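You operate a simulated robot arm through the tools that you are given. There is no shell and no other tool. Be economical: measure what you need, move in short steps, check, and stop when the job is done.

You run a simulated robot arm. Do the job below in one go: nothing can be reset, and whatever is moved stays where it is left.

JOB
Seal the bag at the sealer for its printed time and lay it in the purple tray.
Fine: push its lip under the arm first, and switch the sealer off after sealing.
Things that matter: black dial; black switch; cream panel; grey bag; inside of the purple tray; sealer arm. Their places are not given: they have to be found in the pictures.

The check looks at the end state, three seconds after you hand in, the way a careful person would. Anything else that was tipped, shoved, dropped, spilled or broken makes it a failure. Lids that push on must go on centred and level and be pressed home; caps that screw on are set level and turned clockwise until they are tight.

ROBOT AND FRAMES
A 6-joint arm with a two-finger parallel gripper, fixed in place. Base frame: the origin is at the foot of the arm, x ahead of it, y to its left, z up. Lengths are in mm, angles in rad, forces in N, time in s.
With the tool pointing down near the work surface it reaches from about 140 to 500 mm from the base axis. Its first joint turns from -1.257 to 1.257 rad. Payload 0.65 kg.
The tool frame sits at the grasp point between the pads (the TCP): z along the fingers, y along the line on which they close. The tips reach 25 mm beyond it. Largest opening 76 mm; finger width 18, thickness 10; the body of the gripper, 36 by 78 mm, starts 45 mm behind the TCP.
Orientation is that of the tool frame in the base frame, as a unit quaternion [x, y, z, w]. With the fingers straight down and closing along the base's y, the tool's x points along the base's -x, its y along +y and its z along -z.

CONTROLS
- The arm moves only by the tool play_rows. Its argument "moves" is text: rows parted by semicolons, each of 6 numbers parted by spaces: the shift along the base's x, y, z in mm, then the turn, a rotation vector about the base's x, y, z in rad. In form: dx dy dz wx wy wz; .... A call has 1 to 20 rows; each row is the pose to reach, as a shift and turn from the pose commanded when the call began. "fingers" is the gripper command, from -1 (shut) to 1 (fully open), values between in proportion, set as the call begins (left out, the last holds). A row lasts 0.2 s, in which the tool goes at most 50 mm and 0.15 rad; a call with a longer step from one row to the next is refused whole, and so is a gripper value outside its range. A pose out of reach is approached as far as the arm can. The call stops where the force on the tool passes 40 N (or 10 N more than at its start, if that is more) or the arm is blocked; 0.2 s more then pass. Each finger travels about 108 mm/s and halts on what it meets, pressing with about 36 N; the grip force reading is that of the motor and also rises with nothing between the fingers. The clock runs only during rows and for 0.2 s after the last one: add rows that repeat a pose to give the fingers time. The reply holds the time, the measured pose of the TCP, the force on the tool along the base axes, the opening and the grip force, in the units named above and with some noise, with the torque about the TCP (base axes, N m) and any sound that the robot's microphone picked up.
- Cameras (640 x 400 px; columns grow to the right, rows downward): "scene" is fixed at [59.2, 279.8, 396.7]; the picture's right is [-0.70, -0.71, 0.00], its down [-0.44, 0.44, -0.78] and it looks along [0.56, -0.55, -0.62] (base axes); focal length 214 px, centre (320, 200). "wrist" rides on the gripper at [58, 11, -81] in the tool frame; the picture's right is [-0.18, 0.98, 0.00], its down [-0.75, -0.14, -0.64] and it looks along [-0.63, -0.12, 0.77] (tool axes); focal length 243 px, centre (320, 200).
- camera(camera): a new picture of that camera. No time passes.
- locate(camera, pixels): for up to 12 pixels [column, row] of the newest picture of that camera ("zoom" is the newest enlarged one), the place [x, y, z] in the base frame of the surface seen there, good to about 2 mm. No time passes.
- inspect(camera, box): a new picture of the part [left, top, right, bottom] of that camera's present view, enlarged. No time passes.
- sign_off(): hands the job in; it is judged then, once.

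Work in short steps. Measure before you move; look again where a grasp or a placing could have gone wrong, and mend it. You have 80 turns and 34 pictures in all, those below and enlarged ones among them. Open the gripper and draw the arm clear of the work before you hand the job in, unless the task says otherwise; then end with one line.

The tools are called after "Call:" by a JSON object that holds its "op" and its "data". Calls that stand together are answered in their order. play_rows: Moves the arm, as the interface text tells. Its arguments: {"type":"object","properties":{"moves":{"type":"string"},"fingers":{"type":"number"}},"required":["moves"]} The other tools are called the same way: camera (camera) takes a picture; locate (camera, pixels) gives the place of the surface under pixels of a picture; inspect (camera, box) takes an enlarged picture of a part of a camera's view; sign_off () hands the job in.

At the start:

```text
time_s: 0.0
position: [239.9, -179.3, 359.6]
ee_rot: [0.001, 1.0, 0.0, 0.001]
ft_force: [-0.6, -0.8, -0.6]
moment: [0.02, 0.01, -0.02]
finger_gap: 76.2
grip_force: 0.0
```

scene: 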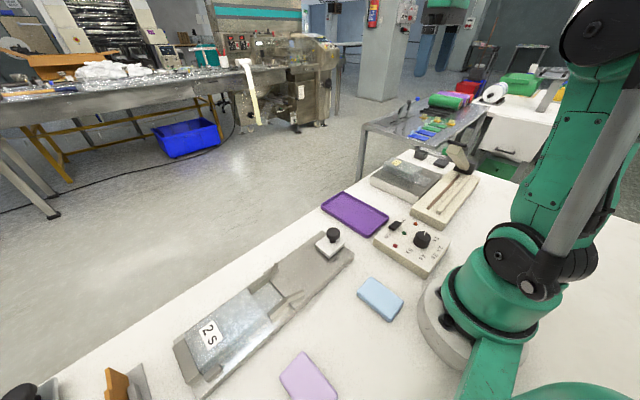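
wrist: 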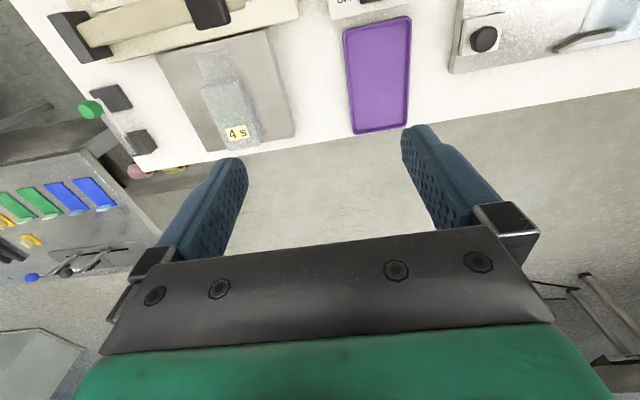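

The scene shows a sealer near (445,195), a panel near (412,245), the purple tray near (355,213), and what may be bags marked "2 S" and "4 s". I'll enlarge these areas.

Call:
{"op": "inspect", "data": {"camera": "scene", "box": [310, 130, 500, 290]}}

Call:
{"op": "inspect", "data": {"camera": "scene", "box": [80, 210, 420, 400]}}

Call:
{"op": "inspect", "data": {"camera": "wrist", "box": [40, 0, 440, 180]}}

```text
2.50 times, centred on (405, 210) of scene
```

zoom: 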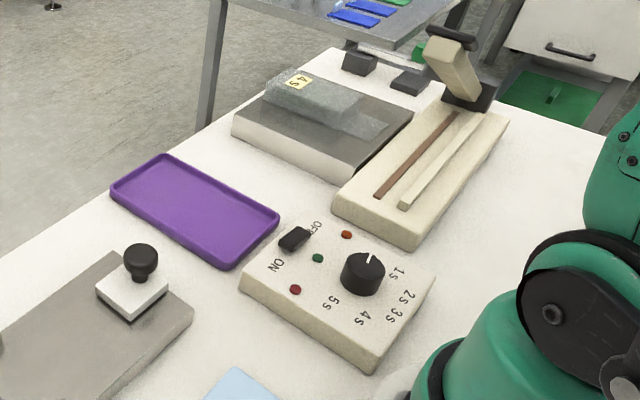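

```text
1.88 times, centred on (250, 305) of scene
```

zoom: 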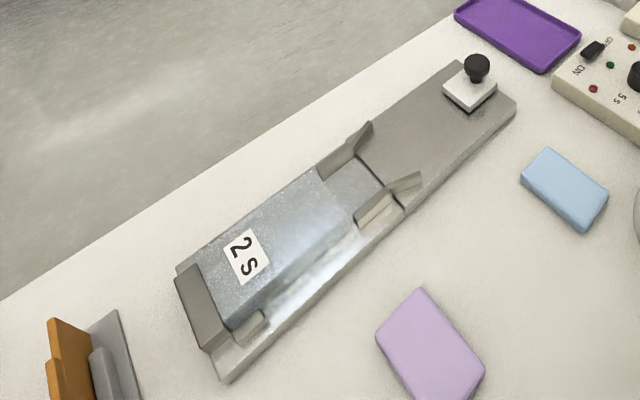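

```text
1.60 times, centred on (240, 90) of wrist
```

zoom: 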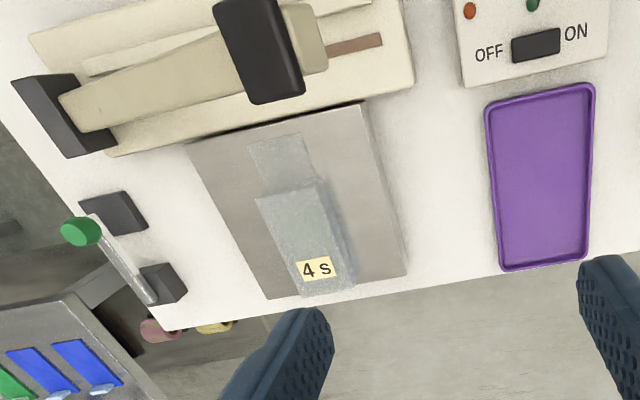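

The grey bag labelled "4 s" lies on a plate with its lip toward the sealer, whose arm is raised. I'll locate the key points in the scene picture.

Call:
{"op": "inspect", "data": {"camera": "scene", "box": [360, 130, 490, 212]}}

Call:
{"op": "inspect", "data": {"camera": "scene", "box": [365, 205, 461, 285]}}

Call:
{"op": "locate", "data": {"camera": "scene", "pixels": [[422, 239], [422, 232], [395, 226], [374, 238], [430, 277], [448, 245], [400, 214], [321, 206], [387, 218], [371, 232], [343, 194], [355, 213]]}}

Call:
{"op": "locate", "data": {"camera": "wrist", "pixels": [[237, 132], [200, 90], [205, 125], [250, 110], [205, 55], [238, 112], [348, 7], [220, 65], [230, 55], [380, 75], [157, 55], [270, 30]]}}

```text
4.88 times, centred on (425, 171) of scene
```

zoom: 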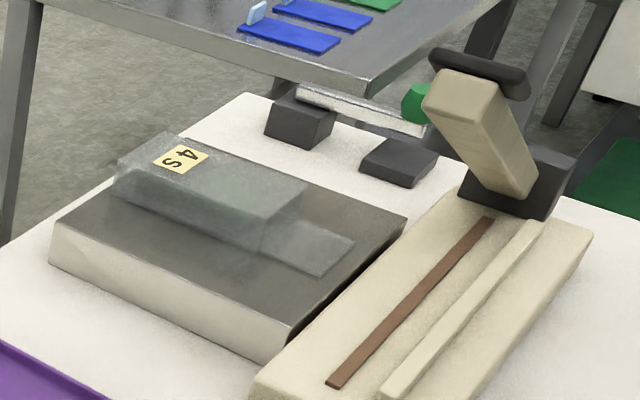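

```text
5.00 times, centred on (413, 245) of scene
```

zoom: 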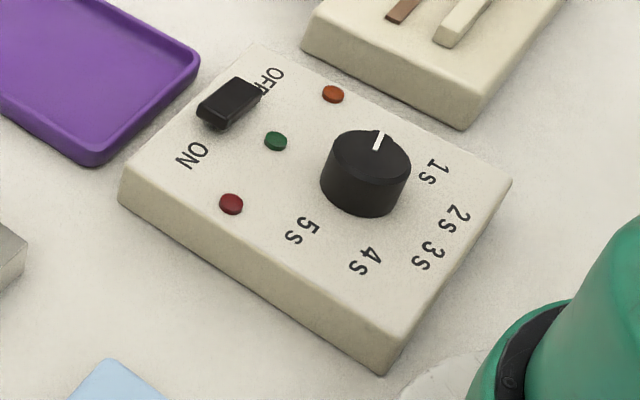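

```text
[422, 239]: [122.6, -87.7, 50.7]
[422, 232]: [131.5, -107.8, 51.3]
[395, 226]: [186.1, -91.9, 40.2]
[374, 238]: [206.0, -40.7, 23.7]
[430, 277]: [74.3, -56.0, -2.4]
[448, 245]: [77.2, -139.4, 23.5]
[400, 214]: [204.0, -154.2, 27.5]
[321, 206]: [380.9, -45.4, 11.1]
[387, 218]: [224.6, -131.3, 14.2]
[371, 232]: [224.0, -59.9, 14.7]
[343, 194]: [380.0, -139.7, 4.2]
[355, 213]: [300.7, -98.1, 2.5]
```

```text
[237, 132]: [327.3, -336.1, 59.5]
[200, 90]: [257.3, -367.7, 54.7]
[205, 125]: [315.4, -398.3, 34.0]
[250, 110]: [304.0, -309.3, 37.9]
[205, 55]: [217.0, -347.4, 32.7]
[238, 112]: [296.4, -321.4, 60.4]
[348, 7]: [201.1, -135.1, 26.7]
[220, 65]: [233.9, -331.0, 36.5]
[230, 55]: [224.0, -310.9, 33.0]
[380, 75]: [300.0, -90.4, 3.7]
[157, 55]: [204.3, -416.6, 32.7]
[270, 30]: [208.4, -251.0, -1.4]
```

The dial pointer sits before "1s", and the switch is toward OFF. I'll locate the dial, labels and switch in the newest enlargement.

Call:
{"op": "locate", "data": {"camera": "zoom", "pixels": [[376, 147], [382, 133], [365, 155], [433, 172], [455, 220], [427, 255], [366, 262], [302, 231], [232, 90], [215, 115], [250, 90], [275, 140]]}}

Call:
{"op": "locate", "data": {"camera": "zoom", "pixels": [[335, 153], [408, 163], [350, 205], [372, 180], [190, 155], [270, 78], [200, 108], [258, 95], [235, 80], [332, 93], [231, 204], [385, 365]]}}

```text
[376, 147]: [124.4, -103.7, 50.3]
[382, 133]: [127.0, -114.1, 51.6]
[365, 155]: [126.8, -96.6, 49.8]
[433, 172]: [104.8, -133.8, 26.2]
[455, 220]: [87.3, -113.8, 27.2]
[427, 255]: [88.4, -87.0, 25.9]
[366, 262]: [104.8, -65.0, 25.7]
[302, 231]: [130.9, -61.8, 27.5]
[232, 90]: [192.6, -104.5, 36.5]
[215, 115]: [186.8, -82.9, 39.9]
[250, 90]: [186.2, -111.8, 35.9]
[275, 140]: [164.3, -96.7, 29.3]
```

```text
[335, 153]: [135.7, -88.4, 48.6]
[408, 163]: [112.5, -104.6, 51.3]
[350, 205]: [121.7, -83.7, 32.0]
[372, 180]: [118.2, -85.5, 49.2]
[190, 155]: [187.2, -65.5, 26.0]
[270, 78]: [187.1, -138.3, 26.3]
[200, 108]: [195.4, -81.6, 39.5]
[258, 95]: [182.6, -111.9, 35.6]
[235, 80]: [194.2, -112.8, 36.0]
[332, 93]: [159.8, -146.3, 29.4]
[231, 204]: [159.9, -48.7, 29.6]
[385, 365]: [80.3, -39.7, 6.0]
```

The dial labels are spaced about 40° around (124,-99), the pointer is at about -80°, and 4s is at about +120°. Next I'll measure the bag and sealer in an enlargement.

Call:
{"op": "inspect", "data": {"camera": "scene", "box": [360, 130, 490, 212]}}

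Call:
{"op": "locate", "data": {"camera": "zoom", "pixels": [[335, 385], [490, 220], [385, 393], [535, 225], [480, 75], [460, 105], [520, 195], [435, 105], [510, 95], [465, 185], [545, 215], [590, 235]]}}

Call:
{"op": "locate", "data": {"camera": "zoom", "pixels": [[350, 243], [318, 275], [300, 185], [262, 220], [120, 165], [170, 140], [115, 190], [280, 205], [255, 240], [405, 220], [290, 330], [430, 170]]}}

Call:
{"op": "locate", "data": {"camera": "scene", "pixels": [[411, 213], [440, 229], [479, 178], [456, 142], [465, 150], [450, 147], [463, 165], [420, 200], [445, 165], [470, 175]]}}

```text
4.88 times, centred on (425, 171) of scene
```

zoom: 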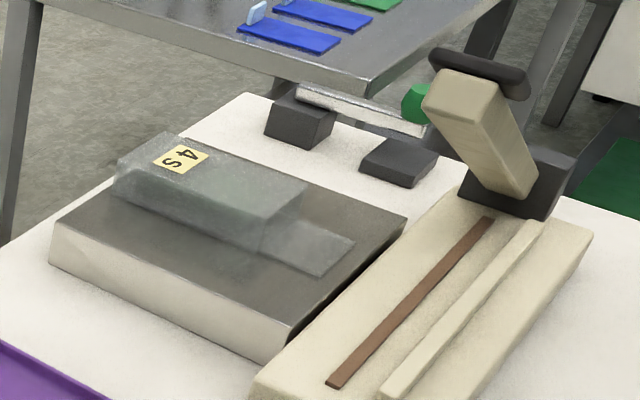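

```text
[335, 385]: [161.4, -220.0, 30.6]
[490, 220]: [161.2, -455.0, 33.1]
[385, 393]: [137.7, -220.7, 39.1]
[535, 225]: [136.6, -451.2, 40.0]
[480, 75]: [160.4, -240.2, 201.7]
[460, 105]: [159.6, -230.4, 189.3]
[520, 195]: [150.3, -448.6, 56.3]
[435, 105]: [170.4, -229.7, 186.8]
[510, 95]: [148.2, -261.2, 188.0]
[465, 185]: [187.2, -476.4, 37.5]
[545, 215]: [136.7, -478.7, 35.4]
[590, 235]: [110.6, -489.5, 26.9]
```

```text
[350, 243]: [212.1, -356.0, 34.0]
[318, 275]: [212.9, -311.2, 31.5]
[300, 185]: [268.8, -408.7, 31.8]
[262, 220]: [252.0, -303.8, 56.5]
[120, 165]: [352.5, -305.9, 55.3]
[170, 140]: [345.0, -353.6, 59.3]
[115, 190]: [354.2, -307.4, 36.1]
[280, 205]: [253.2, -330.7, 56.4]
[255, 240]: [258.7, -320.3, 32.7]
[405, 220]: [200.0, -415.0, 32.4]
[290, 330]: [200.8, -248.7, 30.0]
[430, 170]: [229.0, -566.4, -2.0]
```

```text
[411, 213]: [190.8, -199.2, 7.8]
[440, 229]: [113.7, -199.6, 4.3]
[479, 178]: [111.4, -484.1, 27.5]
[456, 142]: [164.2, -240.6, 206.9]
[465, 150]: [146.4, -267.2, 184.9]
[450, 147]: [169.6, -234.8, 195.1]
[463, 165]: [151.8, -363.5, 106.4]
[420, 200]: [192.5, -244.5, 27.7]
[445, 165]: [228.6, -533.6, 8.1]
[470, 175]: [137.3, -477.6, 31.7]
```

Sealing strip at x≈161, arm handle near (160,-240,205), bag body x 253–353 / y -305…-353 with its lip tip at x≈212. I start with the dial and move above it with the gripper turned.

Call:
{"op": "play_rows", "data": {"moves": "-17 11 -30 0 0 0.1; -34 23 -60 0 0 0.21; -50 34 -90 0 0 0.31; -66 46 -120 0 0 0.42; -83 57 -150 0 0 0.52; -100 69 -180 0 0 0.62; -116 80 -210 0 0 0.73; -116 80 -240 0 0 0.73; -116 80 -255 0 0 0.73; -116 80 -255 0 0 0.73", "fingers": 0.2}}

Call:
{"op": "camera", "data": {"camera": "scene"}}

```text
time_s: 2.2
position: [123.8, -99.0, 105.6]
ee_rot: [-0.357, 0.934, 0.0, 0.001]
ft_force: [-0.2, 0.0, 0.1]
moment: [-0.01, 0.0, 0.0]
finger_gap: 45.5
grip_force: 0.2
```

```text
25 pictures are left
```

scene: 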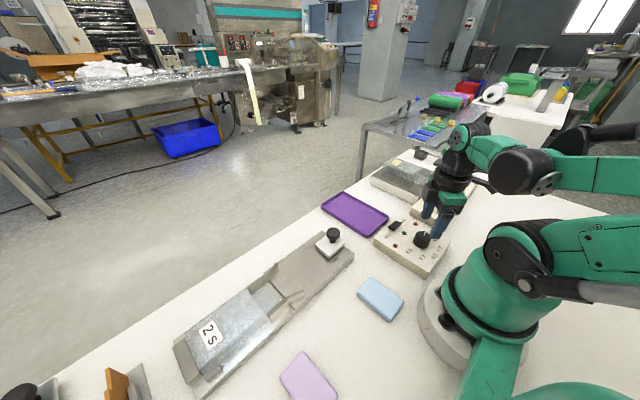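

The arm reached its place above the dial (422,239) and the pose reads as commanded. I lower to z≈58 and then close on the dial.

Call:
{"op": "play_rows", "data": {"moves": "0 0 -20 0 0 0; 0 0 -38 0 0 0; 0 0 -47 0 0 0; 0 0 -47 0 0 0"}}

Call:
{"op": "play_rows", "data": {"moves": "0 0 0 0 0 0; 0 0 0 0 0 0; 0 0 0 0 0 0", "fingers": -1}}

Call:
{"op": "inspect", "data": {"camera": "scene", "box": [365, 185, 475, 285]}}

```text
time_s: 3.2
position: [126.0, -98.5, 57.2]
ee_rot: [-0.357, 0.934, 0.001, 0.001]
ft_force: [-0.4, 0.3, -0.7]
moment: [0.02, 0.01, -0.01]
finger_gap: 45.7
grip_force: 0.1
```

```text
time_s: 3.7
position: [127.1, -100.8, 58.3]
ee_rot: [-0.357, 0.934, -0.005, 0.002]
ft_force: [2.7, -3.0, -8.2]
moment: [0.48, 0.25, 0.02]
finger_gap: 30.2
grip_force: 44.1
stopped in row 2: the force on the tool passed its limit at 43 N (the readings are from after the stop); the commanded pose is now the measured one
```

```text
4.00 times, centred on (420, 235) of scene
```

zoom: 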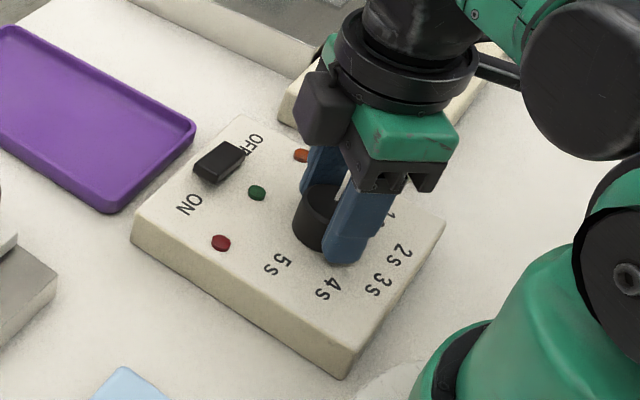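

The dial is gripped (gap 30 mm). I turn clockwise by half the angle, in 0.14 rad steps.

Call:
{"op": "play_rows", "data": {"moves": "0 0 0 0 0 -0.12; 0 0 0 0 0 -0.24; 0 0 0 0 0 -0.36; 0 0 0 0 0 -0.48; 0 0 0 0 0 -0.6; 0 0 0 0 0 -0.7"}}

```text
time_s: 4.3
position: [125.8, -100.0, 57.5]
ee_rot: [-0.266, 0.964, -0.005, 0.002]
ft_force: [3.1, -0.2, -14.6]
moment: [0.41, 0.45, 0.0]
finger_gap: 30.4
grip_force: 43.3
stopped in row 2: the force on the tool passed its limit at 41 N (the readings are from after the stop); the commanded pose is now the measured one
```

Turning trips the force limit although the grip is good, so there is some misalignment. I'll release, recentre on the measured axis and regrip slightly higher.

Call:
{"op": "play_rows", "data": {"moves": "0 0 0 0 0 0; 0 0 0 0 0 0; 0 0 2 0 0 0", "fingers": 0.1}}

Call:
{"op": "inspect", "data": {"camera": "scene", "box": [365, 205, 461, 285]}}

```text
time_s: 5.1
position: [125.6, -101.0, 60.4]
ee_rot: [-0.265, 0.964, -0.005, 0.002]
ft_force: [0.9, -0.2, 0.3]
moment: [0.0, 0.0, 0.0]
finger_gap: 42.3
grip_force: 0.1
```

```text
5.00 times, centred on (413, 245) of scene
```

zoom: 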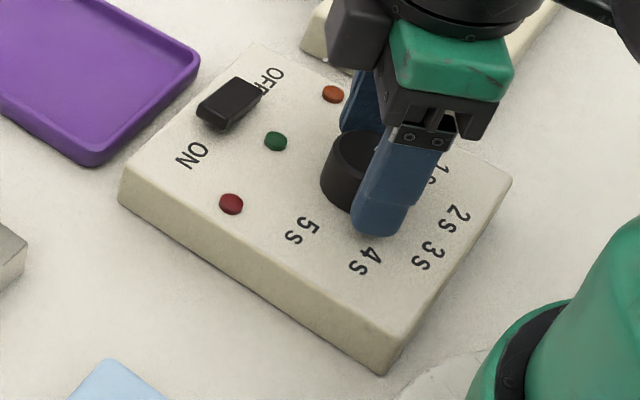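

I recentre to about (126,-102) at z≈59 and close to a slightly under-size gap for a gentler grip.

Call:
{"op": "play_rows", "data": {"moves": "0.4 -1 -2 0 0 0; 0.4 -1 -2 0 0 0; 0.4 -1 -2 0 0 0", "fingers": -0.24}}

```text
time_s: 5.9
position: [125.8, -101.4, 58.0]
ee_rot: [-0.265, 0.964, -0.005, 0.003]
ft_force: [-2.7, 5.4, 1.5]
moment: [0.19, 0.02, 0.0]
finger_gap: 33.7
grip_force: 3.6
```

The reading (+5.4 N in y) says the +y finger touches first, so I shift +y a little and close further.

Call:
{"op": "play_rows", "data": {"moves": "-0.5 1.2 0 0 0 0; -0.5 1.2 0 0 0 0; -0.5 1.2 0 0 0 0", "fingers": -0.35}}

```text
time_s: 6.7
position: [125.6, -100.6, 57.8]
ee_rot: [-0.265, 0.964, -0.005, 0.002]
ft_force: [-4.8, 5.9, 0.0]
moment: [0.13, 0.23, -0.01]
finger_gap: 30.7
grip_force: 4.2
```

Call:
{"op": "play_rows", "data": {"moves": "-0.5 0.8 0 0 0 0; -0.5 0.8 0 0 0 0; -0.5 0.8 0 0 0 0", "fingers": -0.5}}

```text
time_s: 7.3
position: [126.3, -100.6, 57.3]
ee_rot: [-0.265, 0.964, -0.005, 0.003]
ft_force: [-0.2, -0.5, -34.6]
moment: [0.8, 0.38, -0.02]
finger_gap: 30.4
grip_force: 43.9
stopped in row 2: the force on the tool passed its limit at 41 N (the readings are from after the stop); the commanded pose is now the measured one
```

The force is mainly downwards with the grip on; I let the arm follow by 1 mm to relieve it.

Call:
{"op": "play_rows", "data": {"moves": "0 0 -1 0 0 0; 0 0 -1 0 0 0"}}

```text
time_s: 7.7
position: [125.9, -100.3, 56.8]
ee_rot: [-0.265, 0.964, -0.003, 0.001]
ft_force: [-4.0, 3.8, 33.8]
moment: [0.71, 0.3, 0.02]
finger_gap: 30.4
grip_force: 44.0
stopped in row 2: the force on the tool passed its limit at 85 N (the readings are from after the stop); the commanded pose is now the measured one
```

The grip locks the arm stiffly to the dial. I'll relax the grip to a light one and see what forces remain.

Call:
{"op": "play_rows", "data": {"moves": "0 0 0.6 0 0 0; 0 0 0.6 0 0 0; 0 0 0.6 0 0 0", "fingers": -0.15}}

Call:
{"op": "play_rows", "data": {"moves": "0 0 0 0 0 0; 0 0 0 0 0 0; 0 0 0 0 0 0", "fingers": -0.27}}

```text
time_s: 8.5
position: [126.5, -101.8, 58.7]
ee_rot: [-0.265, 0.964, -0.005, 0.001]
ft_force: [0.0, 1.0, 0.6]
moment: [0.03, 0.02, -0.02]
finger_gap: 32.3
grip_force: 0.1
```

```text
time_s: 9.3
position: [127.1, -100.6, 58.0]
ee_rot: [-0.264, 0.964, -0.004, 0.001]
ft_force: [-3.1, 4.1, -0.3]
moment: [0.1, 0.03, 0.01]
finger_gap: 31.5
grip_force: 2.6
```

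Light contact only from the +y finger; I shift 1 mm along the closing line and close a bit further.

Call:
{"op": "play_rows", "data": {"moves": "-0.7 1 0 0 0 0; -0.7 1 0 0 0 0; -0.7 1 0 0 0 0", "fingers": -0.33}}

Call:
{"op": "play_rows", "data": {"moves": "0 0 0 0 0 -0.12; 0 0 0 0 0 -0.24; 0 0 0 0 0 -0.36; 0 0 0 0 0 -0.36"}}

```text
time_s: 10.1
position: [126.3, -99.8, 57.3]
ee_rot: [-0.264, 0.965, -0.006, 0.001]
ft_force: [11.5, -10.1, -30.2]
moment: [0.51, 0.23, -0.01]
finger_gap: 30.2
grip_force: 43.9
```

```text
time_s: 11.1
position: [126.4, -100.5, 57.9]
ee_rot: [-0.087, 0.996, -0.005, 0.002]
ft_force: [16.7, -11.7, -9.7]
moment: [0.5, 0.24, -0.01]
finger_gap: 30.6
grip_force: 44.3
```

Turning works now (yaw 0.53→0.17). I check that the dial has followed.

Call:
{"op": "play_rows", "data": {"moves": "0.2 -0.2 0 0 0 -0.12; 0.3 -0.3 0 0 0 -0.24; 0.3 -0.3 0 0 0 -0.36; 0.3 -0.3 0 0 0 -0.48; 0.3 -0.3 0 0 0 -0.6; 0.3 -0.3 0 0 0 -0.72; 0.3 -0.3 0 0 0 -0.84; 0.3 -0.3 0 0 0 -0.96;  0.3 -0.3 0 0 0 -0.96"}}

Call:
{"op": "inspect", "data": {"camera": "scene", "box": [365, 205, 461, 285]}}

```text
time_s: 11.6
position: [126.3, -99.6, 57.1]
ee_rot: [-0.009, 1.0, -0.003, 0.0]
ft_force: [-0.7, -0.5, 6.5]
moment: [0.51, -0.04, -0.03]
finger_gap: 30.5
grip_force: 43.9
stopped in row 2: the force on the tool passed its limit at 41 N (the readings are from after the stop); the commanded pose is now the measured one
```

```text
5.00 times, centred on (413, 245) of scene
```

zoom: 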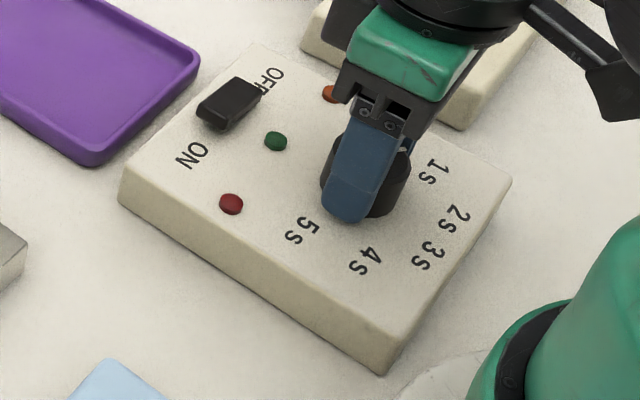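

Tool yaw is now ~0 and forces are low. I continue turning in smaller steps.

Call:
{"op": "play_rows", "data": {"moves": "0 0 0 0 0 -0.08; 0 0 0 0 0 -0.16; 0 0 0 0 0 -0.24; 0 0 0 0 0 -0.32; 0 0 0 0 0 -0.4; 0 0 0 0 0 -0.48; 0 0 0 0 0 -0.56; 0 0 0 0 0 -0.64; 0 0 0 0 0 -0.72; 0 0 0 0 0 -0.8; 0 0 0 0 0 -0.88;  0 0 0 0 0 -0.96"}}

```text
time_s: 12.0
position: [125.7, -100.7, 57.7]
ee_rot: [0.011, 1.0, -0.003, 0.0]
ft_force: [-1.6, 0.6, 6.3]
moment: [0.39, -0.19, 0.01]
finger_gap: 30.2
grip_force: 44.2
stopped in row 1: the force on the tool passed its limit at 42 N (the readings are from after the stop); the commanded pose is now the measured one
```

Again a force trip from position lock. I relax the fingers, then close only just below dial width so the grip stays light, and check forces.

Call:
{"op": "play_rows", "data": {"moves": "0 0 0 0 0 0; 0 0 0 0 0 0; 0 0 0 0 0 0", "fingers": -0.1}}

Call:
{"op": "play_rows", "data": {"moves": "0 0 0 0 0 0; 0 0 0 0 0 0; 0 0 0 0 0 0", "fingers": -0.25}}

```text
time_s: 12.8
position: [126.8, -100.0, 57.2]
ee_rot: [0.01, 1.0, -0.002, 0.0]
ft_force: [-0.4, 0.6, -0.5]
moment: [-0.02, 0.01, 0.02]
finger_gap: 34.1
grip_force: 0.0
```

```text
time_s: 13.6
position: [126.8, -98.6, 56.0]
ee_rot: [0.011, 1.0, -0.002, 0.0]
ft_force: [0.0, -0.7, -0.9]
moment: [0.48, -0.04, 0.02]
finger_gap: 30.3
grip_force: 43.8
```

Now well centred: full grip with almost no lateral force. I continue turning.

Call:
{"op": "play_rows", "data": {"moves": "0 0 0 0 0 -0.12; 0 0 0 0 0 -0.24; 0 0 0 0 0 -0.36; 0 0 0 0 0 -0.48; 0 0 0 0 0 -0.6; 0 0 0 0 0 -0.72; 0 0 0 0 0 -0.84; 0 0 0 0 0 -0.96; 0 0 0 0 0 -1.08; 0 0 0 0 0 -1.2"}}

```text
time_s: 14.1
position: [126.6, -100.1, 56.2]
ee_rot: [0.099, 0.995, -0.001, 0.0]
ft_force: [-0.7, 1.7, 8.3]
moment: [0.07, -0.15, 0.02]
finger_gap: 30.2
grip_force: 44.0
stopped in row 2: the force on the tool passed its limit at 43 N (the readings are from after the stop); the commanded pose is now the measured one
```

Forces build mostly from pose noise being re-commanded after a stop; I'll ratchet: relax, regrip, then turn slowly, repeating.

Call:
{"op": "play_rows", "data": {"moves": "0 0 1 0 0 0; 0 0 1 0 0 0; 0 0 1 0 0 0", "fingers": -0.1}}

Call:
{"op": "play_rows", "data": {"moves": "0 0 0 0 0 0; 0 0 0 0 0 0; 0 0 0 0 0 0", "fingers": -0.25}}

Call:
{"op": "play_rows", "data": {"moves": "0 0 0 0 0 -0.05; 0 0 0 0 0 -0.1; 0 0 0 0 0 -0.15; 0 0 0 0 0 -0.2; 0 0 0 0 0 -0.25; 0 0 0 0 0 -0.3; 0 0 0 0 0 -0.35; 0 0 0 0 0 -0.4; 0 0 0 0 0 -0.45; 0 0 0 0 0 -0.5; 0 0 0 0 0 -0.55; 0 0 0 0 0 -0.6; 0 0 0 0 0 -0.65; 0 0 0 0 0 -0.7"}}

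```text
time_s: 14.9
position: [125.5, -99.3, 57.7]
ee_rot: [0.099, 0.995, -0.002, 0.0]
ft_force: [0.5, -0.4, 0.2]
moment: [0.01, 0.0, 0.01]
finger_gap: 34.0
grip_force: 0.1
```

```text
time_s: 15.7
position: [127.0, -100.5, 58.2]
ee_rot: [0.099, 0.995, -0.002, 0.0]
ft_force: [-1.1, -2.9, 0.4]
moment: [-0.05, 0.06, -0.02]
finger_gap: 30.9
grip_force: 1.3
```

```text
time_s: 17.0
position: [127.3, -99.1, 58.6]
ee_rot: [0.223, 0.975, -0.001, 0.0]
ft_force: [2.6, 0.1, -9.1]
moment: [0.27, 0.39, 0.01]
finger_gap: 30.5
grip_force: 43.4
stopped in row 6: the force on the tool passed its limit at 42 N (the readings are from after the stop); the commanded pose is now the measured one
```

Another 0.25 rad gained (yaw ≈ -0.45). I repeat the ratchet.

Call:
{"op": "play_rows", "data": {"moves": "0 0 0 0 0 0; 0 0 0 0 0 0; 0 0 0 0 0 0", "fingers": -0.1}}

Call:
{"op": "play_rows", "data": {"moves": "0 0 0 0 0 0; 0 0 0 0 0 0; 0 0 0 0 0 0", "fingers": -0.23}}

Call:
{"op": "play_rows", "data": {"moves": "0 0 0 0 0 -0.05; 0 0 0 0 0 -0.1; 0 0 0 0 0 -0.15; 0 0 0 0 0 -0.2; 0 0 0 0 0 -0.25; 0 0 0 0 0 -0.3; 0 0 0 0 0 -0.35; 0 0 0 0 0 -0.4; 0 0 0 0 0 -0.45; 0 0 0 0 0 -0.5; 0 0 0 0 0 -0.55; 0 0 0 0 0 -0.6; 0 0 0 0 0 -0.65; 0 0 0 0 0 -0.7"}}

Call:
{"op": "inspect", "data": {"camera": "scene", "box": [365, 205, 461, 285]}}

```text
time_s: 17.8
position: [125.5, -99.3, 57.4]
ee_rot: [0.223, 0.975, 0.0, 0.0]
ft_force: [0.0, -0.1, 0.4]
moment: [-0.03, -0.02, -0.01]
finger_gap: 34.0
grip_force: 0.1
```

```text
time_s: 18.6
position: [126.0, -98.9, 58.7]
ee_rot: [0.223, 0.975, 0.0, 0.0]
ft_force: [0.2, 0.9, -1.0]
moment: [0.08, -0.06, -0.01]
finger_gap: 30.4
grip_force: 43.6
```

```text
time_s: 21.6
position: [126.1, -99.3, 58.2]
ee_rot: [0.544, 0.839, 0.0, 0.0]
ft_force: [3.7, 0.8, -0.8]
moment: [0.01, -0.03, -0.02]
finger_gap: 32.0
grip_force: 1.8
```

```text
5.00 times, centred on (413, 245) of scene
```

zoom: 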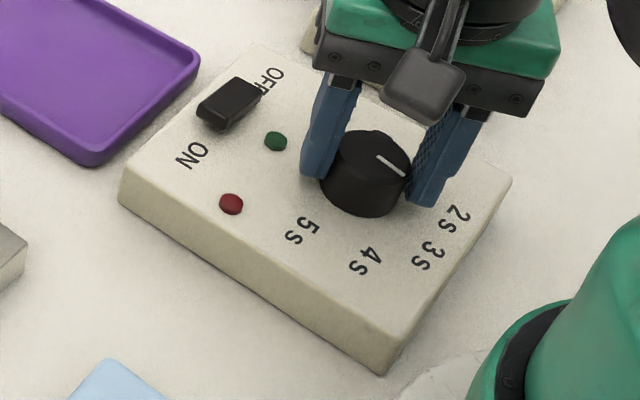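

The last turn completed; the pointer is visible at (380,155)–(404,173) in the enlargement. I locate it to get its angle.

Call:
{"op": "locate", "data": {"camera": "zoom", "pixels": [[380, 157], [390, 164], [402, 173], [365, 148]]}}

```text
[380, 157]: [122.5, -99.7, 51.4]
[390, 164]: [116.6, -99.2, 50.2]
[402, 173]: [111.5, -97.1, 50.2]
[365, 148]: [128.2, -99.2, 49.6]
```

Pointer at about 170°; 4s needs ~120°, so another -0.87 rad. I relax, shift 1 mm along the closing line, regrip and turn.

Call:
{"op": "play_rows", "data": {"moves": "0.7 0.3 0 0 0 0; 0.7 0.3 0 0 0 0; 0.7 0.3 0 0 0 0", "fingers": -0.1}}

Call:
{"op": "play_rows", "data": {"moves": "0 0 0 0 0 0; 0 0 0 0 0 0; 0 0 0 0 0 0", "fingers": -0.24}}

Call:
{"op": "play_rows", "data": {"moves": "0 0 0 0 0 -0.05; 0 0 0 0 0 -0.1; 0 0 0 0 0 -0.15; 0 0 0 0 0 -0.2; 0 0 0 0 0 -0.25; 0 0 0 0 0 -0.3; 0 0 0 0 0 -0.35; 0 0 0 0 0 -0.4; 0 0 0 0 0 -0.45; 0 0 0 0 0 -0.5; 0 0 0 0 0 -0.55; 0 0 0 0 0 -0.6; 0 0 0 0 0 -0.65; 0 0 0 0 0 -0.7"}}

Call:
{"op": "inspect", "data": {"camera": "scene", "box": [365, 205, 461, 285]}}

```text
time_s: 22.4
position: [126.1, -100.0, 58.5]
ee_rot: [0.544, 0.839, 0.0, 0.0]
ft_force: [-0.5, 0.7, 0.0]
moment: [-0.01, 0.02, -0.03]
finger_gap: 34.3
grip_force: 0.0
```

```text
time_s: 23.2
position: [126.8, -100.0, 58.9]
ee_rot: [0.544, 0.839, -0.001, 0.0]
ft_force: [1.0, 0.1, -3.6]
moment: [0.04, -0.04, -0.01]
finger_gap: 29.7
grip_force: 43.9
```

```text
time_s: 24.0
position: [126.3, -99.0, 57.5]
ee_rot: [0.6, 0.8, -0.001, -0.001]
ft_force: [-1.2, 4.2, 14.5]
moment: [-0.5, -0.19, 0.0]
finger_gap: 30.0
grip_force: 43.9
stopped in row 3: the force on the tool passed its limit at 40 N (the readings are from after the stop); the commanded pose is now the measured one
```

```text
5.00 times, centred on (413, 245) of scene
```

zoom: 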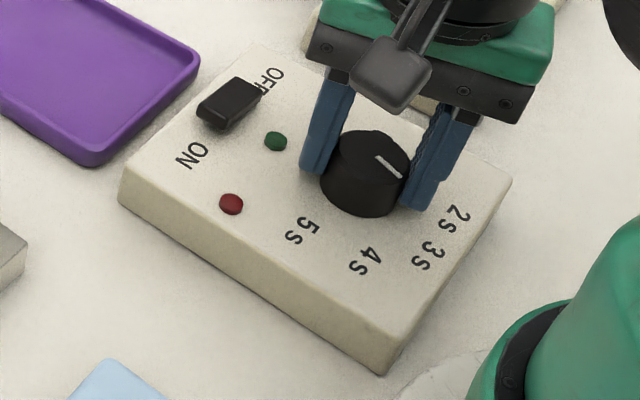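

Gained 0.13 rad; about 0.73 remaining (target yaw ≈ -2.02, now -1.287). Ratchet again.

Call:
{"op": "play_rows", "data": {"moves": "0 -0.5 0.5 0 0 0; 0 -0.5 0.5 0 0 0; 0 -0.5 0.5 0 0 0", "fingers": -0.1}}

Call:
{"op": "play_rows", "data": {"moves": "0 0 0 0 0 0; 0 0 0 0 0 0; 0 0 0 0 0 0", "fingers": -0.23}}

Call:
{"op": "play_rows", "data": {"moves": "0 0 0 0 0 -0.05; 0 0 0 0 0 -0.1; 0 0 0 0 0 -0.15; 0 0 0 0 0 -0.2; 0 0 0 0 0 -0.25; 0 0 0 0 0 -0.3; 0 0 0 0 0 -0.35; 0 0 0 0 0 -0.4; 0 0 0 0 0 -0.45; 0 0 0 0 0 -0.5; 0 0 0 0 0 -0.55; 0 0 0 0 0 -0.6; 0 0 0 0 0 -0.65; 0 0 0 0 0 -0.71"}}

```text
time_s: 24.8
position: [126.7, -100.8, 58.9]
ee_rot: [0.6, 0.8, -0.001, 0.0]
ft_force: [-0.4, -0.8, 1.2]
moment: [-0.02, 0.0, 0.02]
finger_gap: 34.0
grip_force: 0.0
```

```text
time_s: 25.6
position: [127.0, -100.8, 58.5]
ee_rot: [0.601, 0.799, -0.001, -0.001]
ft_force: [-2.5, -1.7, 0.9]
moment: [-0.02, 0.03, 0.0]
finger_gap: 31.0
grip_force: 1.3
```

```text
time_s: 28.6
position: [126.9, -100.4, 58.5]
ee_rot: [0.841, 0.541, 0.0, -0.001]
ft_force: [3.1, 0.4, -1.4]
moment: [0.0, -0.05, 0.03]
finger_gap: 31.1
grip_force: 1.8
```

The turn ended at yaw ≈ -2.0 but with a light grip, so I check the pointer.

Call:
{"op": "inspect", "data": {"camera": "scene", "box": [365, 205, 461, 285]}}

Call:
{"op": "locate", "data": {"camera": "zoom", "pixels": [[376, 165], [385, 165], [390, 175], [370, 180], [380, 185]]}}

```text
5.00 times, centred on (413, 245) of scene
```

zoom: 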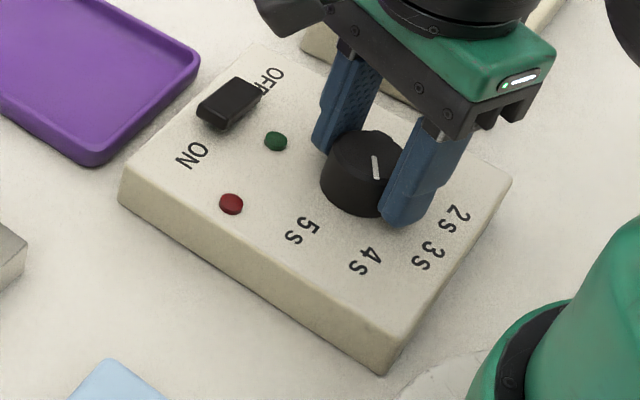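

```text
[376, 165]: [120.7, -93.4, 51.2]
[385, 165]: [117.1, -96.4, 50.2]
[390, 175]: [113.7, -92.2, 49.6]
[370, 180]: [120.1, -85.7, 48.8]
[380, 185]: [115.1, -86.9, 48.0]
```

The pointer now appears at about 125°, near 4s. I open and lift clear to measure it unobstructed.

Call:
{"op": "play_rows", "data": {"moves": "0 0 0 0 0 0; 0 0 20 0 0 0.1; 0 0 60 0 0 0.2; 10 0 100 0 0 0.35; 30 0 130 0 0 0.5; 60 0 130 0 0 0.65; 60 0 130 0 0 0.65", "fingers": 0.2}}

Call:
{"op": "inspect", "data": {"camera": "scene", "box": [365, 205, 461, 285]}}

Call:
{"op": "locate", "data": {"camera": "zoom", "pixels": [[374, 157], [375, 165], [376, 172], [377, 179], [335, 153], [408, 163], [366, 133], [366, 262], [380, 255]]}}

```text
time_s: 30.2
position: [186.2, -101.6, 189.2]
ee_rot: [0.624, 0.781, -0.001, -0.001]
ft_force: [0.3, 0.3, -0.9]
moment: [-0.03, 0.01, 0.01]
finger_gap: 45.4
grip_force: 0.0
```

```text
5.00 times, centred on (413, 245) of scene
```

zoom: 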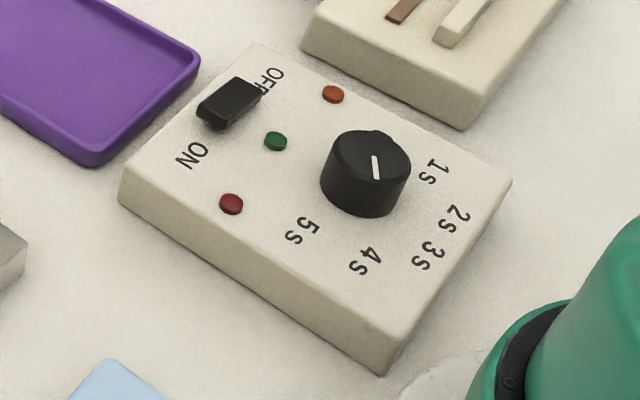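

```text
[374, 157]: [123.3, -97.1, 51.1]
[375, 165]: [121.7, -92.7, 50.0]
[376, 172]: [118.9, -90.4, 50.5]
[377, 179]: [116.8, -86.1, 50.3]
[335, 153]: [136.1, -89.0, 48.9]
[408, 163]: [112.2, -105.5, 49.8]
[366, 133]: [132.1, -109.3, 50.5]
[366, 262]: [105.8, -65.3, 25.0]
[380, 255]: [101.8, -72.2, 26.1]
```

The pointer segment gives 120.6°, matching 4s (121°). Now I move over to the bag's far end, turning the gripper back to yaw 0, going out in x first to stay clear of the sealer arm.

Call:
{"op": "play_rows", "data": {"moves": "25 0 15 0 0 0.14; 50 0 30 0 0 0.28; 75 -5 45 0 0 0.42; 100 -20 50 0 0 0.56; 120 -50 50 0 0 0.7; 135 -90 50 0 0 0.84; 139 -130 50 0 0 0.98; 139 -170 50 0 0 1.12; 139 -205 40 0 0 1.26; 139 -229 20 0 0 1.347; 139 -229 -20 0 0 1.347; 139 -229 -60 0 0 1.347; 139 -229 -90 0 0 1.347; 139 -229 -90 0 0 1.347", "fingers": 1}}

Call:
{"op": "camera", "data": {"camera": "wrist"}}

```text
time_s: 33.2
position: [323.2, -327.4, 96.4]
ee_rot: [0.0, 1.0, -0.001, -0.001]
ft_force: [-0.3, 0.1, 0.1]
moment: [0.02, -0.02, 0.01]
finger_gap: 76.3
grip_force: 0.1
```

```text
17 pictures are left
```

wrist: 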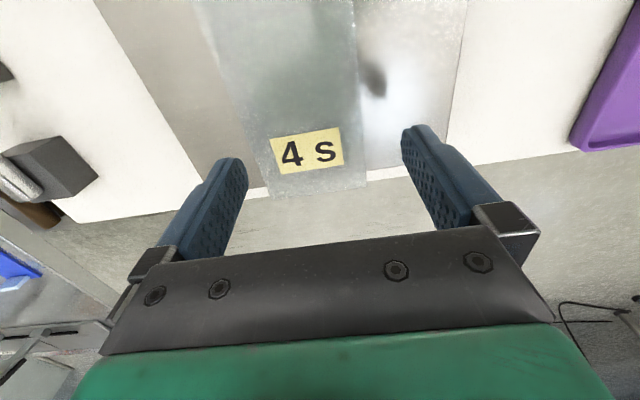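

The bag is between the fingers' line, label at (307,150). I measure its side edges for centring.

Call:
{"op": "locate", "data": {"camera": "wrist", "pixels": [[280, 190], [362, 182], [265, 170], [240, 110], [358, 110], [225, 60], [353, 40], [310, 150], [420, 100], [190, 110]]}}

```text
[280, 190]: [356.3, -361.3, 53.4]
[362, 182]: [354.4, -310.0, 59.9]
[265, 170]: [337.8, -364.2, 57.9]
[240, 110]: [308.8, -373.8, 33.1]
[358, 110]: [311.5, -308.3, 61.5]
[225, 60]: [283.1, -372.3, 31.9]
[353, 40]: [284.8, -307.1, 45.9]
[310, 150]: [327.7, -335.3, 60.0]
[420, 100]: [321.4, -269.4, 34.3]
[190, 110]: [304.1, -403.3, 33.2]
```

Bag edges at y≈-308 and -363, so its centre is y≈-335. I shift there and lower to z≈62, then close.

Call:
{"op": "play_rows", "data": {"moves": "2 -8 0 0 0 0; 2 -8 -15 0 0 0; 2 -8 -28 0 0 0; 2 -8 -35 0 0 0; 2 -8 -35 0 0 0"}}

Call:
{"op": "play_rows", "data": {"moves": "0 0 0 0 0 0; 0 0 0 0 0 0; 0 0 0 0 0 0", "fingers": 0.4}}

```text
time_s: 34.4
position: [328.3, -337.1, 62.1]
ee_rot: [0.0, 1.0, -0.001, 0.001]
ft_force: [-0.5, 0.2, -0.3]
moment: [-0.01, 0.03, 0.01]
finger_gap: 76.1
grip_force: 0.0
```

```text
time_s: 35.2
position: [327.0, -336.6, 62.3]
ee_rot: [0.0, 1.0, -0.001, 0.0]
ft_force: [0.5, -0.5, 0.5]
moment: [0.04, 0.0, 0.03]
finger_gap: 58.0
grip_force: 36.0
```

The bag is held (gap 58, 36 N). I lift 2 mm and slide it 62 mm toward the sealer so that the lip tip reaches x≈150.

Call:
{"op": "play_rows", "data": {"moves": "0 0 2 0 0 0; -15 0 2 0 0 0; -30 0 2 0 0 0; -45 0 2 0 0 0; -55 0 2 0 0 0; -62 0 2 0 0 0; -62 0 2 0 0 0; -62 0 0 0 0 0; -62 0 0 0 0 0"}}

Call:
{"op": "inspect", "data": {"camera": "scene", "box": [360, 130, 490, 212]}}

```text
time_s: 37.2
position: [265.8, -336.3, 63.0]
ee_rot: [0.0, 1.0, 0.0, 0.0]
ft_force: [0.0, 0.1, 0.0]
moment: [0.03, 0.0, 0.02]
finger_gap: 58.1
grip_force: 36.0
```

```text
4.88 times, centred on (425, 171) of scene
```

zoom: 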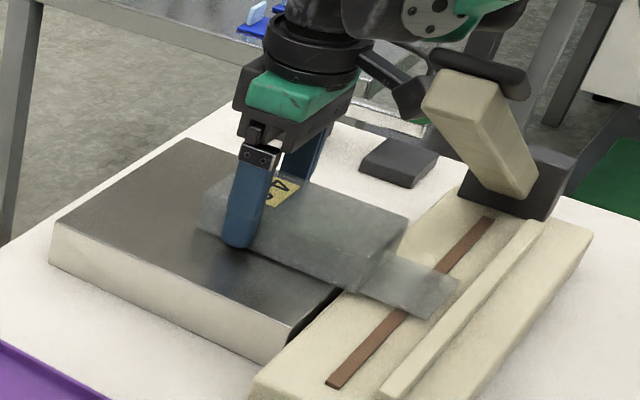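

The lip now covers the strip and reaches near the rail. I verify the lip tip and body front positions.

Call:
{"op": "locate", "data": {"camera": "zoom", "pixels": [[456, 284], [432, 315], [405, 225], [360, 285], [400, 310], [470, 80], [505, 75], [440, 60], [525, 90], [475, 60]]}}

```text
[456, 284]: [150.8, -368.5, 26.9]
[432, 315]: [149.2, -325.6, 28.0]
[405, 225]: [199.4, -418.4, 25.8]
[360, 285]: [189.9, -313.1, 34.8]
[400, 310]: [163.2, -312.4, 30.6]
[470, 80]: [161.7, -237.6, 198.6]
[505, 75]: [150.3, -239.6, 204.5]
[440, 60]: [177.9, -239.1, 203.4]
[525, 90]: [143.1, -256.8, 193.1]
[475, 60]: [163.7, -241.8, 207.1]
```

Lip tip at x≈150 and body front at x≈190, so the strip (161) is properly covered. I release the bag, rise, and go above the switch's ON end with fingers closing on the way.

Call:
{"op": "play_rows", "data": {"moves": "0 0 0 0 0 0; 0 0 0 0 0 0; 0 0 25 0 0 0; 0 0 65 0 0 0; 10 0 110 0 0 0; 15 30 140 0 0 0; 15 75 140 0 0 0; 15 120 140 0 0 0; 15 165 140 0 0 0; 10 205 120 0 0 0; -15 235 100 0 0 0; -45 253 75 0 0 0; -77 254 50 0 0 0; -77 254 50 0 0 0", "fingers": 1}}

Call:
{"op": "play_rows", "data": {"moves": "0 0 0 0 0 0; 0 0 0 0 0 0; 0 0 0 0 0 0; 0 0 0 0 0 0", "fingers": -1}}

Call:
{"op": "inspect", "data": {"camera": "scene", "box": [340, 130, 490, 285]}}

```text
time_s: 40.2
position: [189.9, -82.1, 111.1]
ee_rot: [0.0, 1.0, -0.001, 0.0]
ft_force: [0.0, 0.5, 0.4]
moment: [0.03, 0.0, 0.0]
finger_gap: 76.1
grip_force: 0.1
```

```text
time_s: 41.2
position: [189.9, -81.6, 112.4]
ee_rot: [0.0, 1.0, -0.001, 0.0]
ft_force: [0.0, -0.7, 0.7]
moment: [0.03, 0.01, 0.01]
finger_gap: 0.1
grip_force: 23.5
```

```text
2.58 times, centred on (415, 208) of scene
```

zoom: 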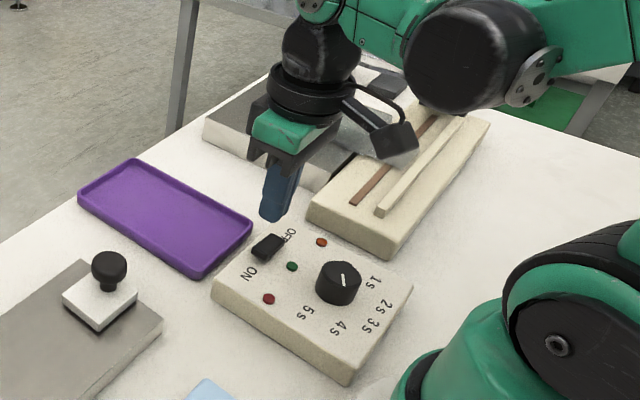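

Fingers are shut above the switch's ON end. I press down until the tip is near z 35.

Call:
{"op": "play_rows", "data": {"moves": "0 0 -25 0 0 0; 0 0 -40 0 0 0; 0 0 -46 0 0 0; 0 0 -49 0 0 0; 0 0 -51 0 0 0; 0 0 -53 0 0 0; 0 0 -53 0 0 0"}}

Call:
{"op": "play_rows", "data": {"moves": "0 0 20 0 0 0; 0 0 50 0 0 0; 0 0 90 0 0 0; 30 0 110 0 0 0"}}

Call:
{"op": "inspect", "data": {"camera": "scene", "box": [360, 200, 461, 285]}}

```text
time_s: 42.5
position: [189.5, -83.3, 65.6]
ee_rot: [0.0, 1.0, -0.002, -0.001]
ft_force: [-2.0, 4.8, 40.6]
moment: [-0.26, 0.03, 0.01]
finger_gap: 0.0
grip_force: 23.7
stopped in row 6: the force on the tool passed its limit at 70 N (the readings are from after the stop); the commanded pose is now the measured one
```

```text
time_s: 43.5
position: [221.2, -83.0, 174.5]
ee_rot: [0.0, 1.0, -0.001, -0.001]
ft_force: [0.3, 0.2, -1.0]
moment: [0.03, -0.01, 0.02]
finger_gap: 0.0
grip_force: 23.4
```

```text
4.71 times, centred on (410, 242) of scene
```

zoom: 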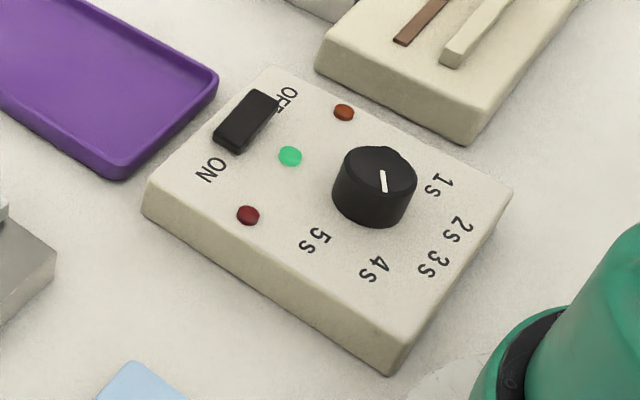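

The green lamp is lit, so the sealer is on. I move above the arm's handle at (161,-240,207), fingers still shut.

Call:
{"op": "play_rows", "data": {"moves": "0 0 45 0 0 0; 0 0 90 0 0 0; -10 -40 95 0 0 0; -25 -80 95 0 0 0; -45 -120 95 0 0 0; -60 -157 95 0 0 0; -60 -157 95 0 0 0; -60 -157 72 0 0 0; -60 -157 72 0 0 0"}}

Call:
{"op": "inspect", "data": {"camera": "scene", "box": [370, 100, 500, 230]}}

```text
time_s: 45.5
position: [157.8, -240.1, 246.1]
ee_rot: [0.0, 1.0, -0.001, -0.001]
ft_force: [-0.3, 0.7, -0.2]
moment: [0.0, 0.02, -0.01]
finger_gap: 0.0
grip_force: 23.2
```

```text
3.08 times, centred on (435, 165) of scene
```

zoom: 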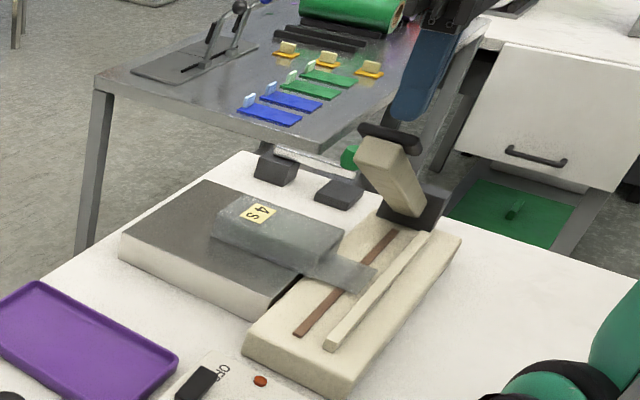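

The fingertips are just above the handle. I push down along the handle's arc for the first third.

Call:
{"op": "play_rows", "data": {"moves": "0 0 -14 0 0 0; 0 3 -20 0 0 0; 0 6.5 -26 0 0 0; 0 10 -32 0 0 0; 0 14 -38 0 0 0; 0 17 -44 0 0 0; 0 21 -51 0 0 0; 0 24 -57 0 0 0; 0 27 -64 0 0 0; 0 27 -64 0 0 0"}}

Call:
{"op": "inspect", "data": {"camera": "scene", "box": [370, 100, 500, 230]}}

```text
time_s: 47.6
position: [160.3, -214.8, 181.9]
ee_rot: [0.0, 1.0, -0.001, -0.001]
ft_force: [-0.2, -0.3, 1.8]
moment: [0.02, -0.01, 0.01]
finger_gap: 0.0
grip_force: 23.0
```

```text
3.08 times, centred on (435, 165) of scene
```

zoom: 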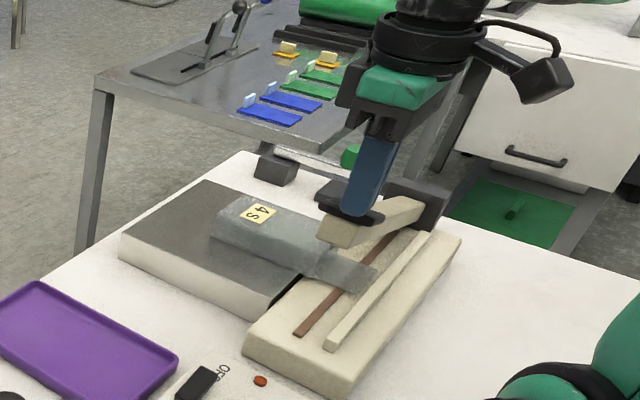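

The handle follows with little force. I continue the arc down to just above closing.

Call:
{"op": "play_rows", "data": {"moves": "0 4 -9 0 0 0; 0 7 -18 0 0 0; 0 10.5 -27 0 0 0; 0 13 -36 0 0 0; 0 16 -46 0 0 0; 0 18 -55 0 0 0; 0 20 -63 0 0 0"}}

Call:
{"op": "inspect", "data": {"camera": "scene", "box": [370, 140, 500, 270]}}

```text
time_s: 49.2
position: [160.3, -193.0, 117.4]
ee_rot: [0.001, 1.0, -0.002, -0.001]
ft_force: [-0.2, -1.6, 2.7]
moment: [-0.08, -0.05, -0.02]
finger_gap: 0.1
grip_force: 23.4
```

```text
3.08 times, centred on (435, 205) of scene
```

zoom: 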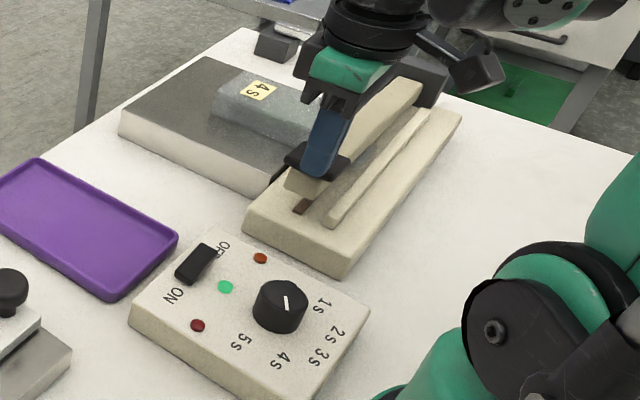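

The arm is almost closed. I press on in small steps until resistance shows.

Call:
{"op": "play_rows", "data": {"moves": "0 0.7 -4 0 0 0; 0 1.2 -8 0 0 0; 0 1.6 -11 0 0 0; 0 2 -14 0 0 0; 0 2 -16 0 0 0"}}

```text
time_s: 50.5
position: [161.8, -191.4, 102.8]
ee_rot: [0.0, 1.0, 0.0, -0.001]
ft_force: [0.6, 1.9, 2.6]
moment: [0.09, -0.02, 0.04]
finger_gap: 0.0
grip_force: 24.0
```

Call:
{"op": "play_rows", "data": {"moves": "0 0.5 -2 0 0 0; 0 0.8 -4 0 0 0; 0 0.8 -6 0 0 0; 0 0.8 -8 0 0 0; 0 0.8 -10 0 0 0"}}

Call:
{"op": "inspect", "data": {"camera": "scene", "box": [370, 140, 500, 270]}}

```text
time_s: 51.6
position: [157.6, -190.0, 93.7]
ee_rot: [0.001, 1.0, -0.001, -0.001]
ft_force: [-2.1, 1.3, 2.4]
moment: [-0.01, 0.04, -0.01]
finger_gap: 0.2
grip_force: 24.3
```

```text
3.08 times, centred on (435, 205) of scene
```

zoom: 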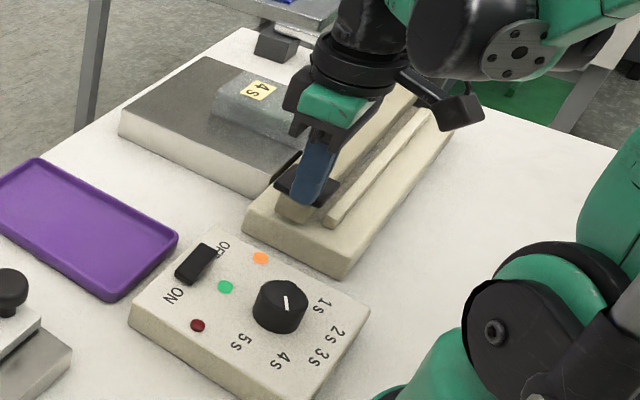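

The orange lamp lit, so sealing started between t=50.6 and 51.6. I hold with about 1 mm extra press and watch for a sound or lamp change.

Call:
{"op": "play_rows", "data": {"moves": "0 0 -1 0 0 0; 0 0 -1 0 0 0; 0 0 -1 0 0 0; 0 0 -1 0 0 0; 0 0 -1 0 0 0; 0 0 -1 0 0 0; 0 0 -1 0 0 0; 0 0 -1 0 0 0; 0 0 -1 0 0 0; 0 0 -1 0 0 0; 0 0 -1 0 0 0; 0 0 -1 0 0 0; 0 0 -1 0 0 0"}}

Call:
{"op": "play_rows", "data": {"moves": "0 0 0 0 0 0; 0 0 0 0 0 0; 0 0 0 0 0 0"}}

```text
time_s: 54.5
position: [159.1, -190.4, 92.0]
ee_rot: [0.0, 1.0, -0.001, -0.001]
ft_force: [-0.4, 0.0, 2.4]
moment: [0.01, -0.03, 0.01]
finger_gap: 0.0
grip_force: 23.8
```

```text
time_s: 55.2
position: [158.8, -189.6, 91.4]
ee_rot: [0.0, 1.0, 0.0, -0.001]
ft_force: [-0.6, -0.2, 2.3]
moment: [0.0, 0.01, 0.01]
finger_gap: 0.1
grip_force: 23.3
```

Between 3.6 and 4.6 s have passed with no sound reported. I check the lamps.

Call:
{"op": "inspect", "data": {"camera": "scene", "box": [370, 140, 500, 270]}}

```text
3.08 times, centred on (435, 205) of scene
```

zoom: 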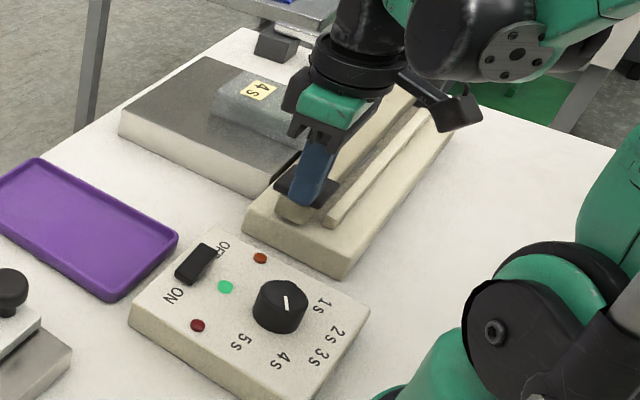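

The orange lamp has gone out after the timed cycle with no fault shown. I ease the arm up along the reverse arc.

Call:
{"op": "play_rows", "data": {"moves": "0 -2 12 0 0 0; 0 -3 24 0 0 0; 0 -5 35 0 0 0; 0 -9 50 0 0 0; 0 -12.5 63 0 0 0; 0 -18 77 0 0 0; 0 -23 90 0 0 0; 0 -30 104 0 0 0; 0 -36 116 0 0 0; 0 -43 129 0 0 0; 0 -51 141 0 0 0; 0 -51 141 0 0 0; 0 -45 175 0 0 0; 0 -40 190 0 0 0; 0 -40 190 0 0 0"}}

Call:
{"op": "inspect", "data": {"camera": "scene", "box": [370, 100, 500, 230]}}

```text
time_s: 58.5
position: [159.2, -230.1, 282.9]
ee_rot: [0.001, 1.0, -0.001, 0.0]
ft_force: [0.0, -0.2, -1.1]
moment: [0.05, 0.01, 0.0]
finger_gap: 0.0
grip_force: 24.3
```

```text
3.08 times, centred on (435, 165) of scene
```

zoom: 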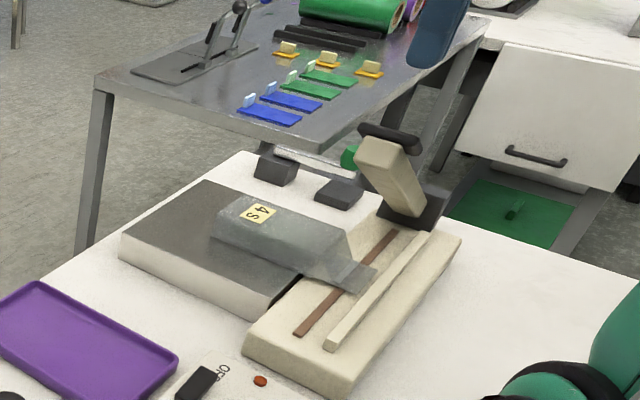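

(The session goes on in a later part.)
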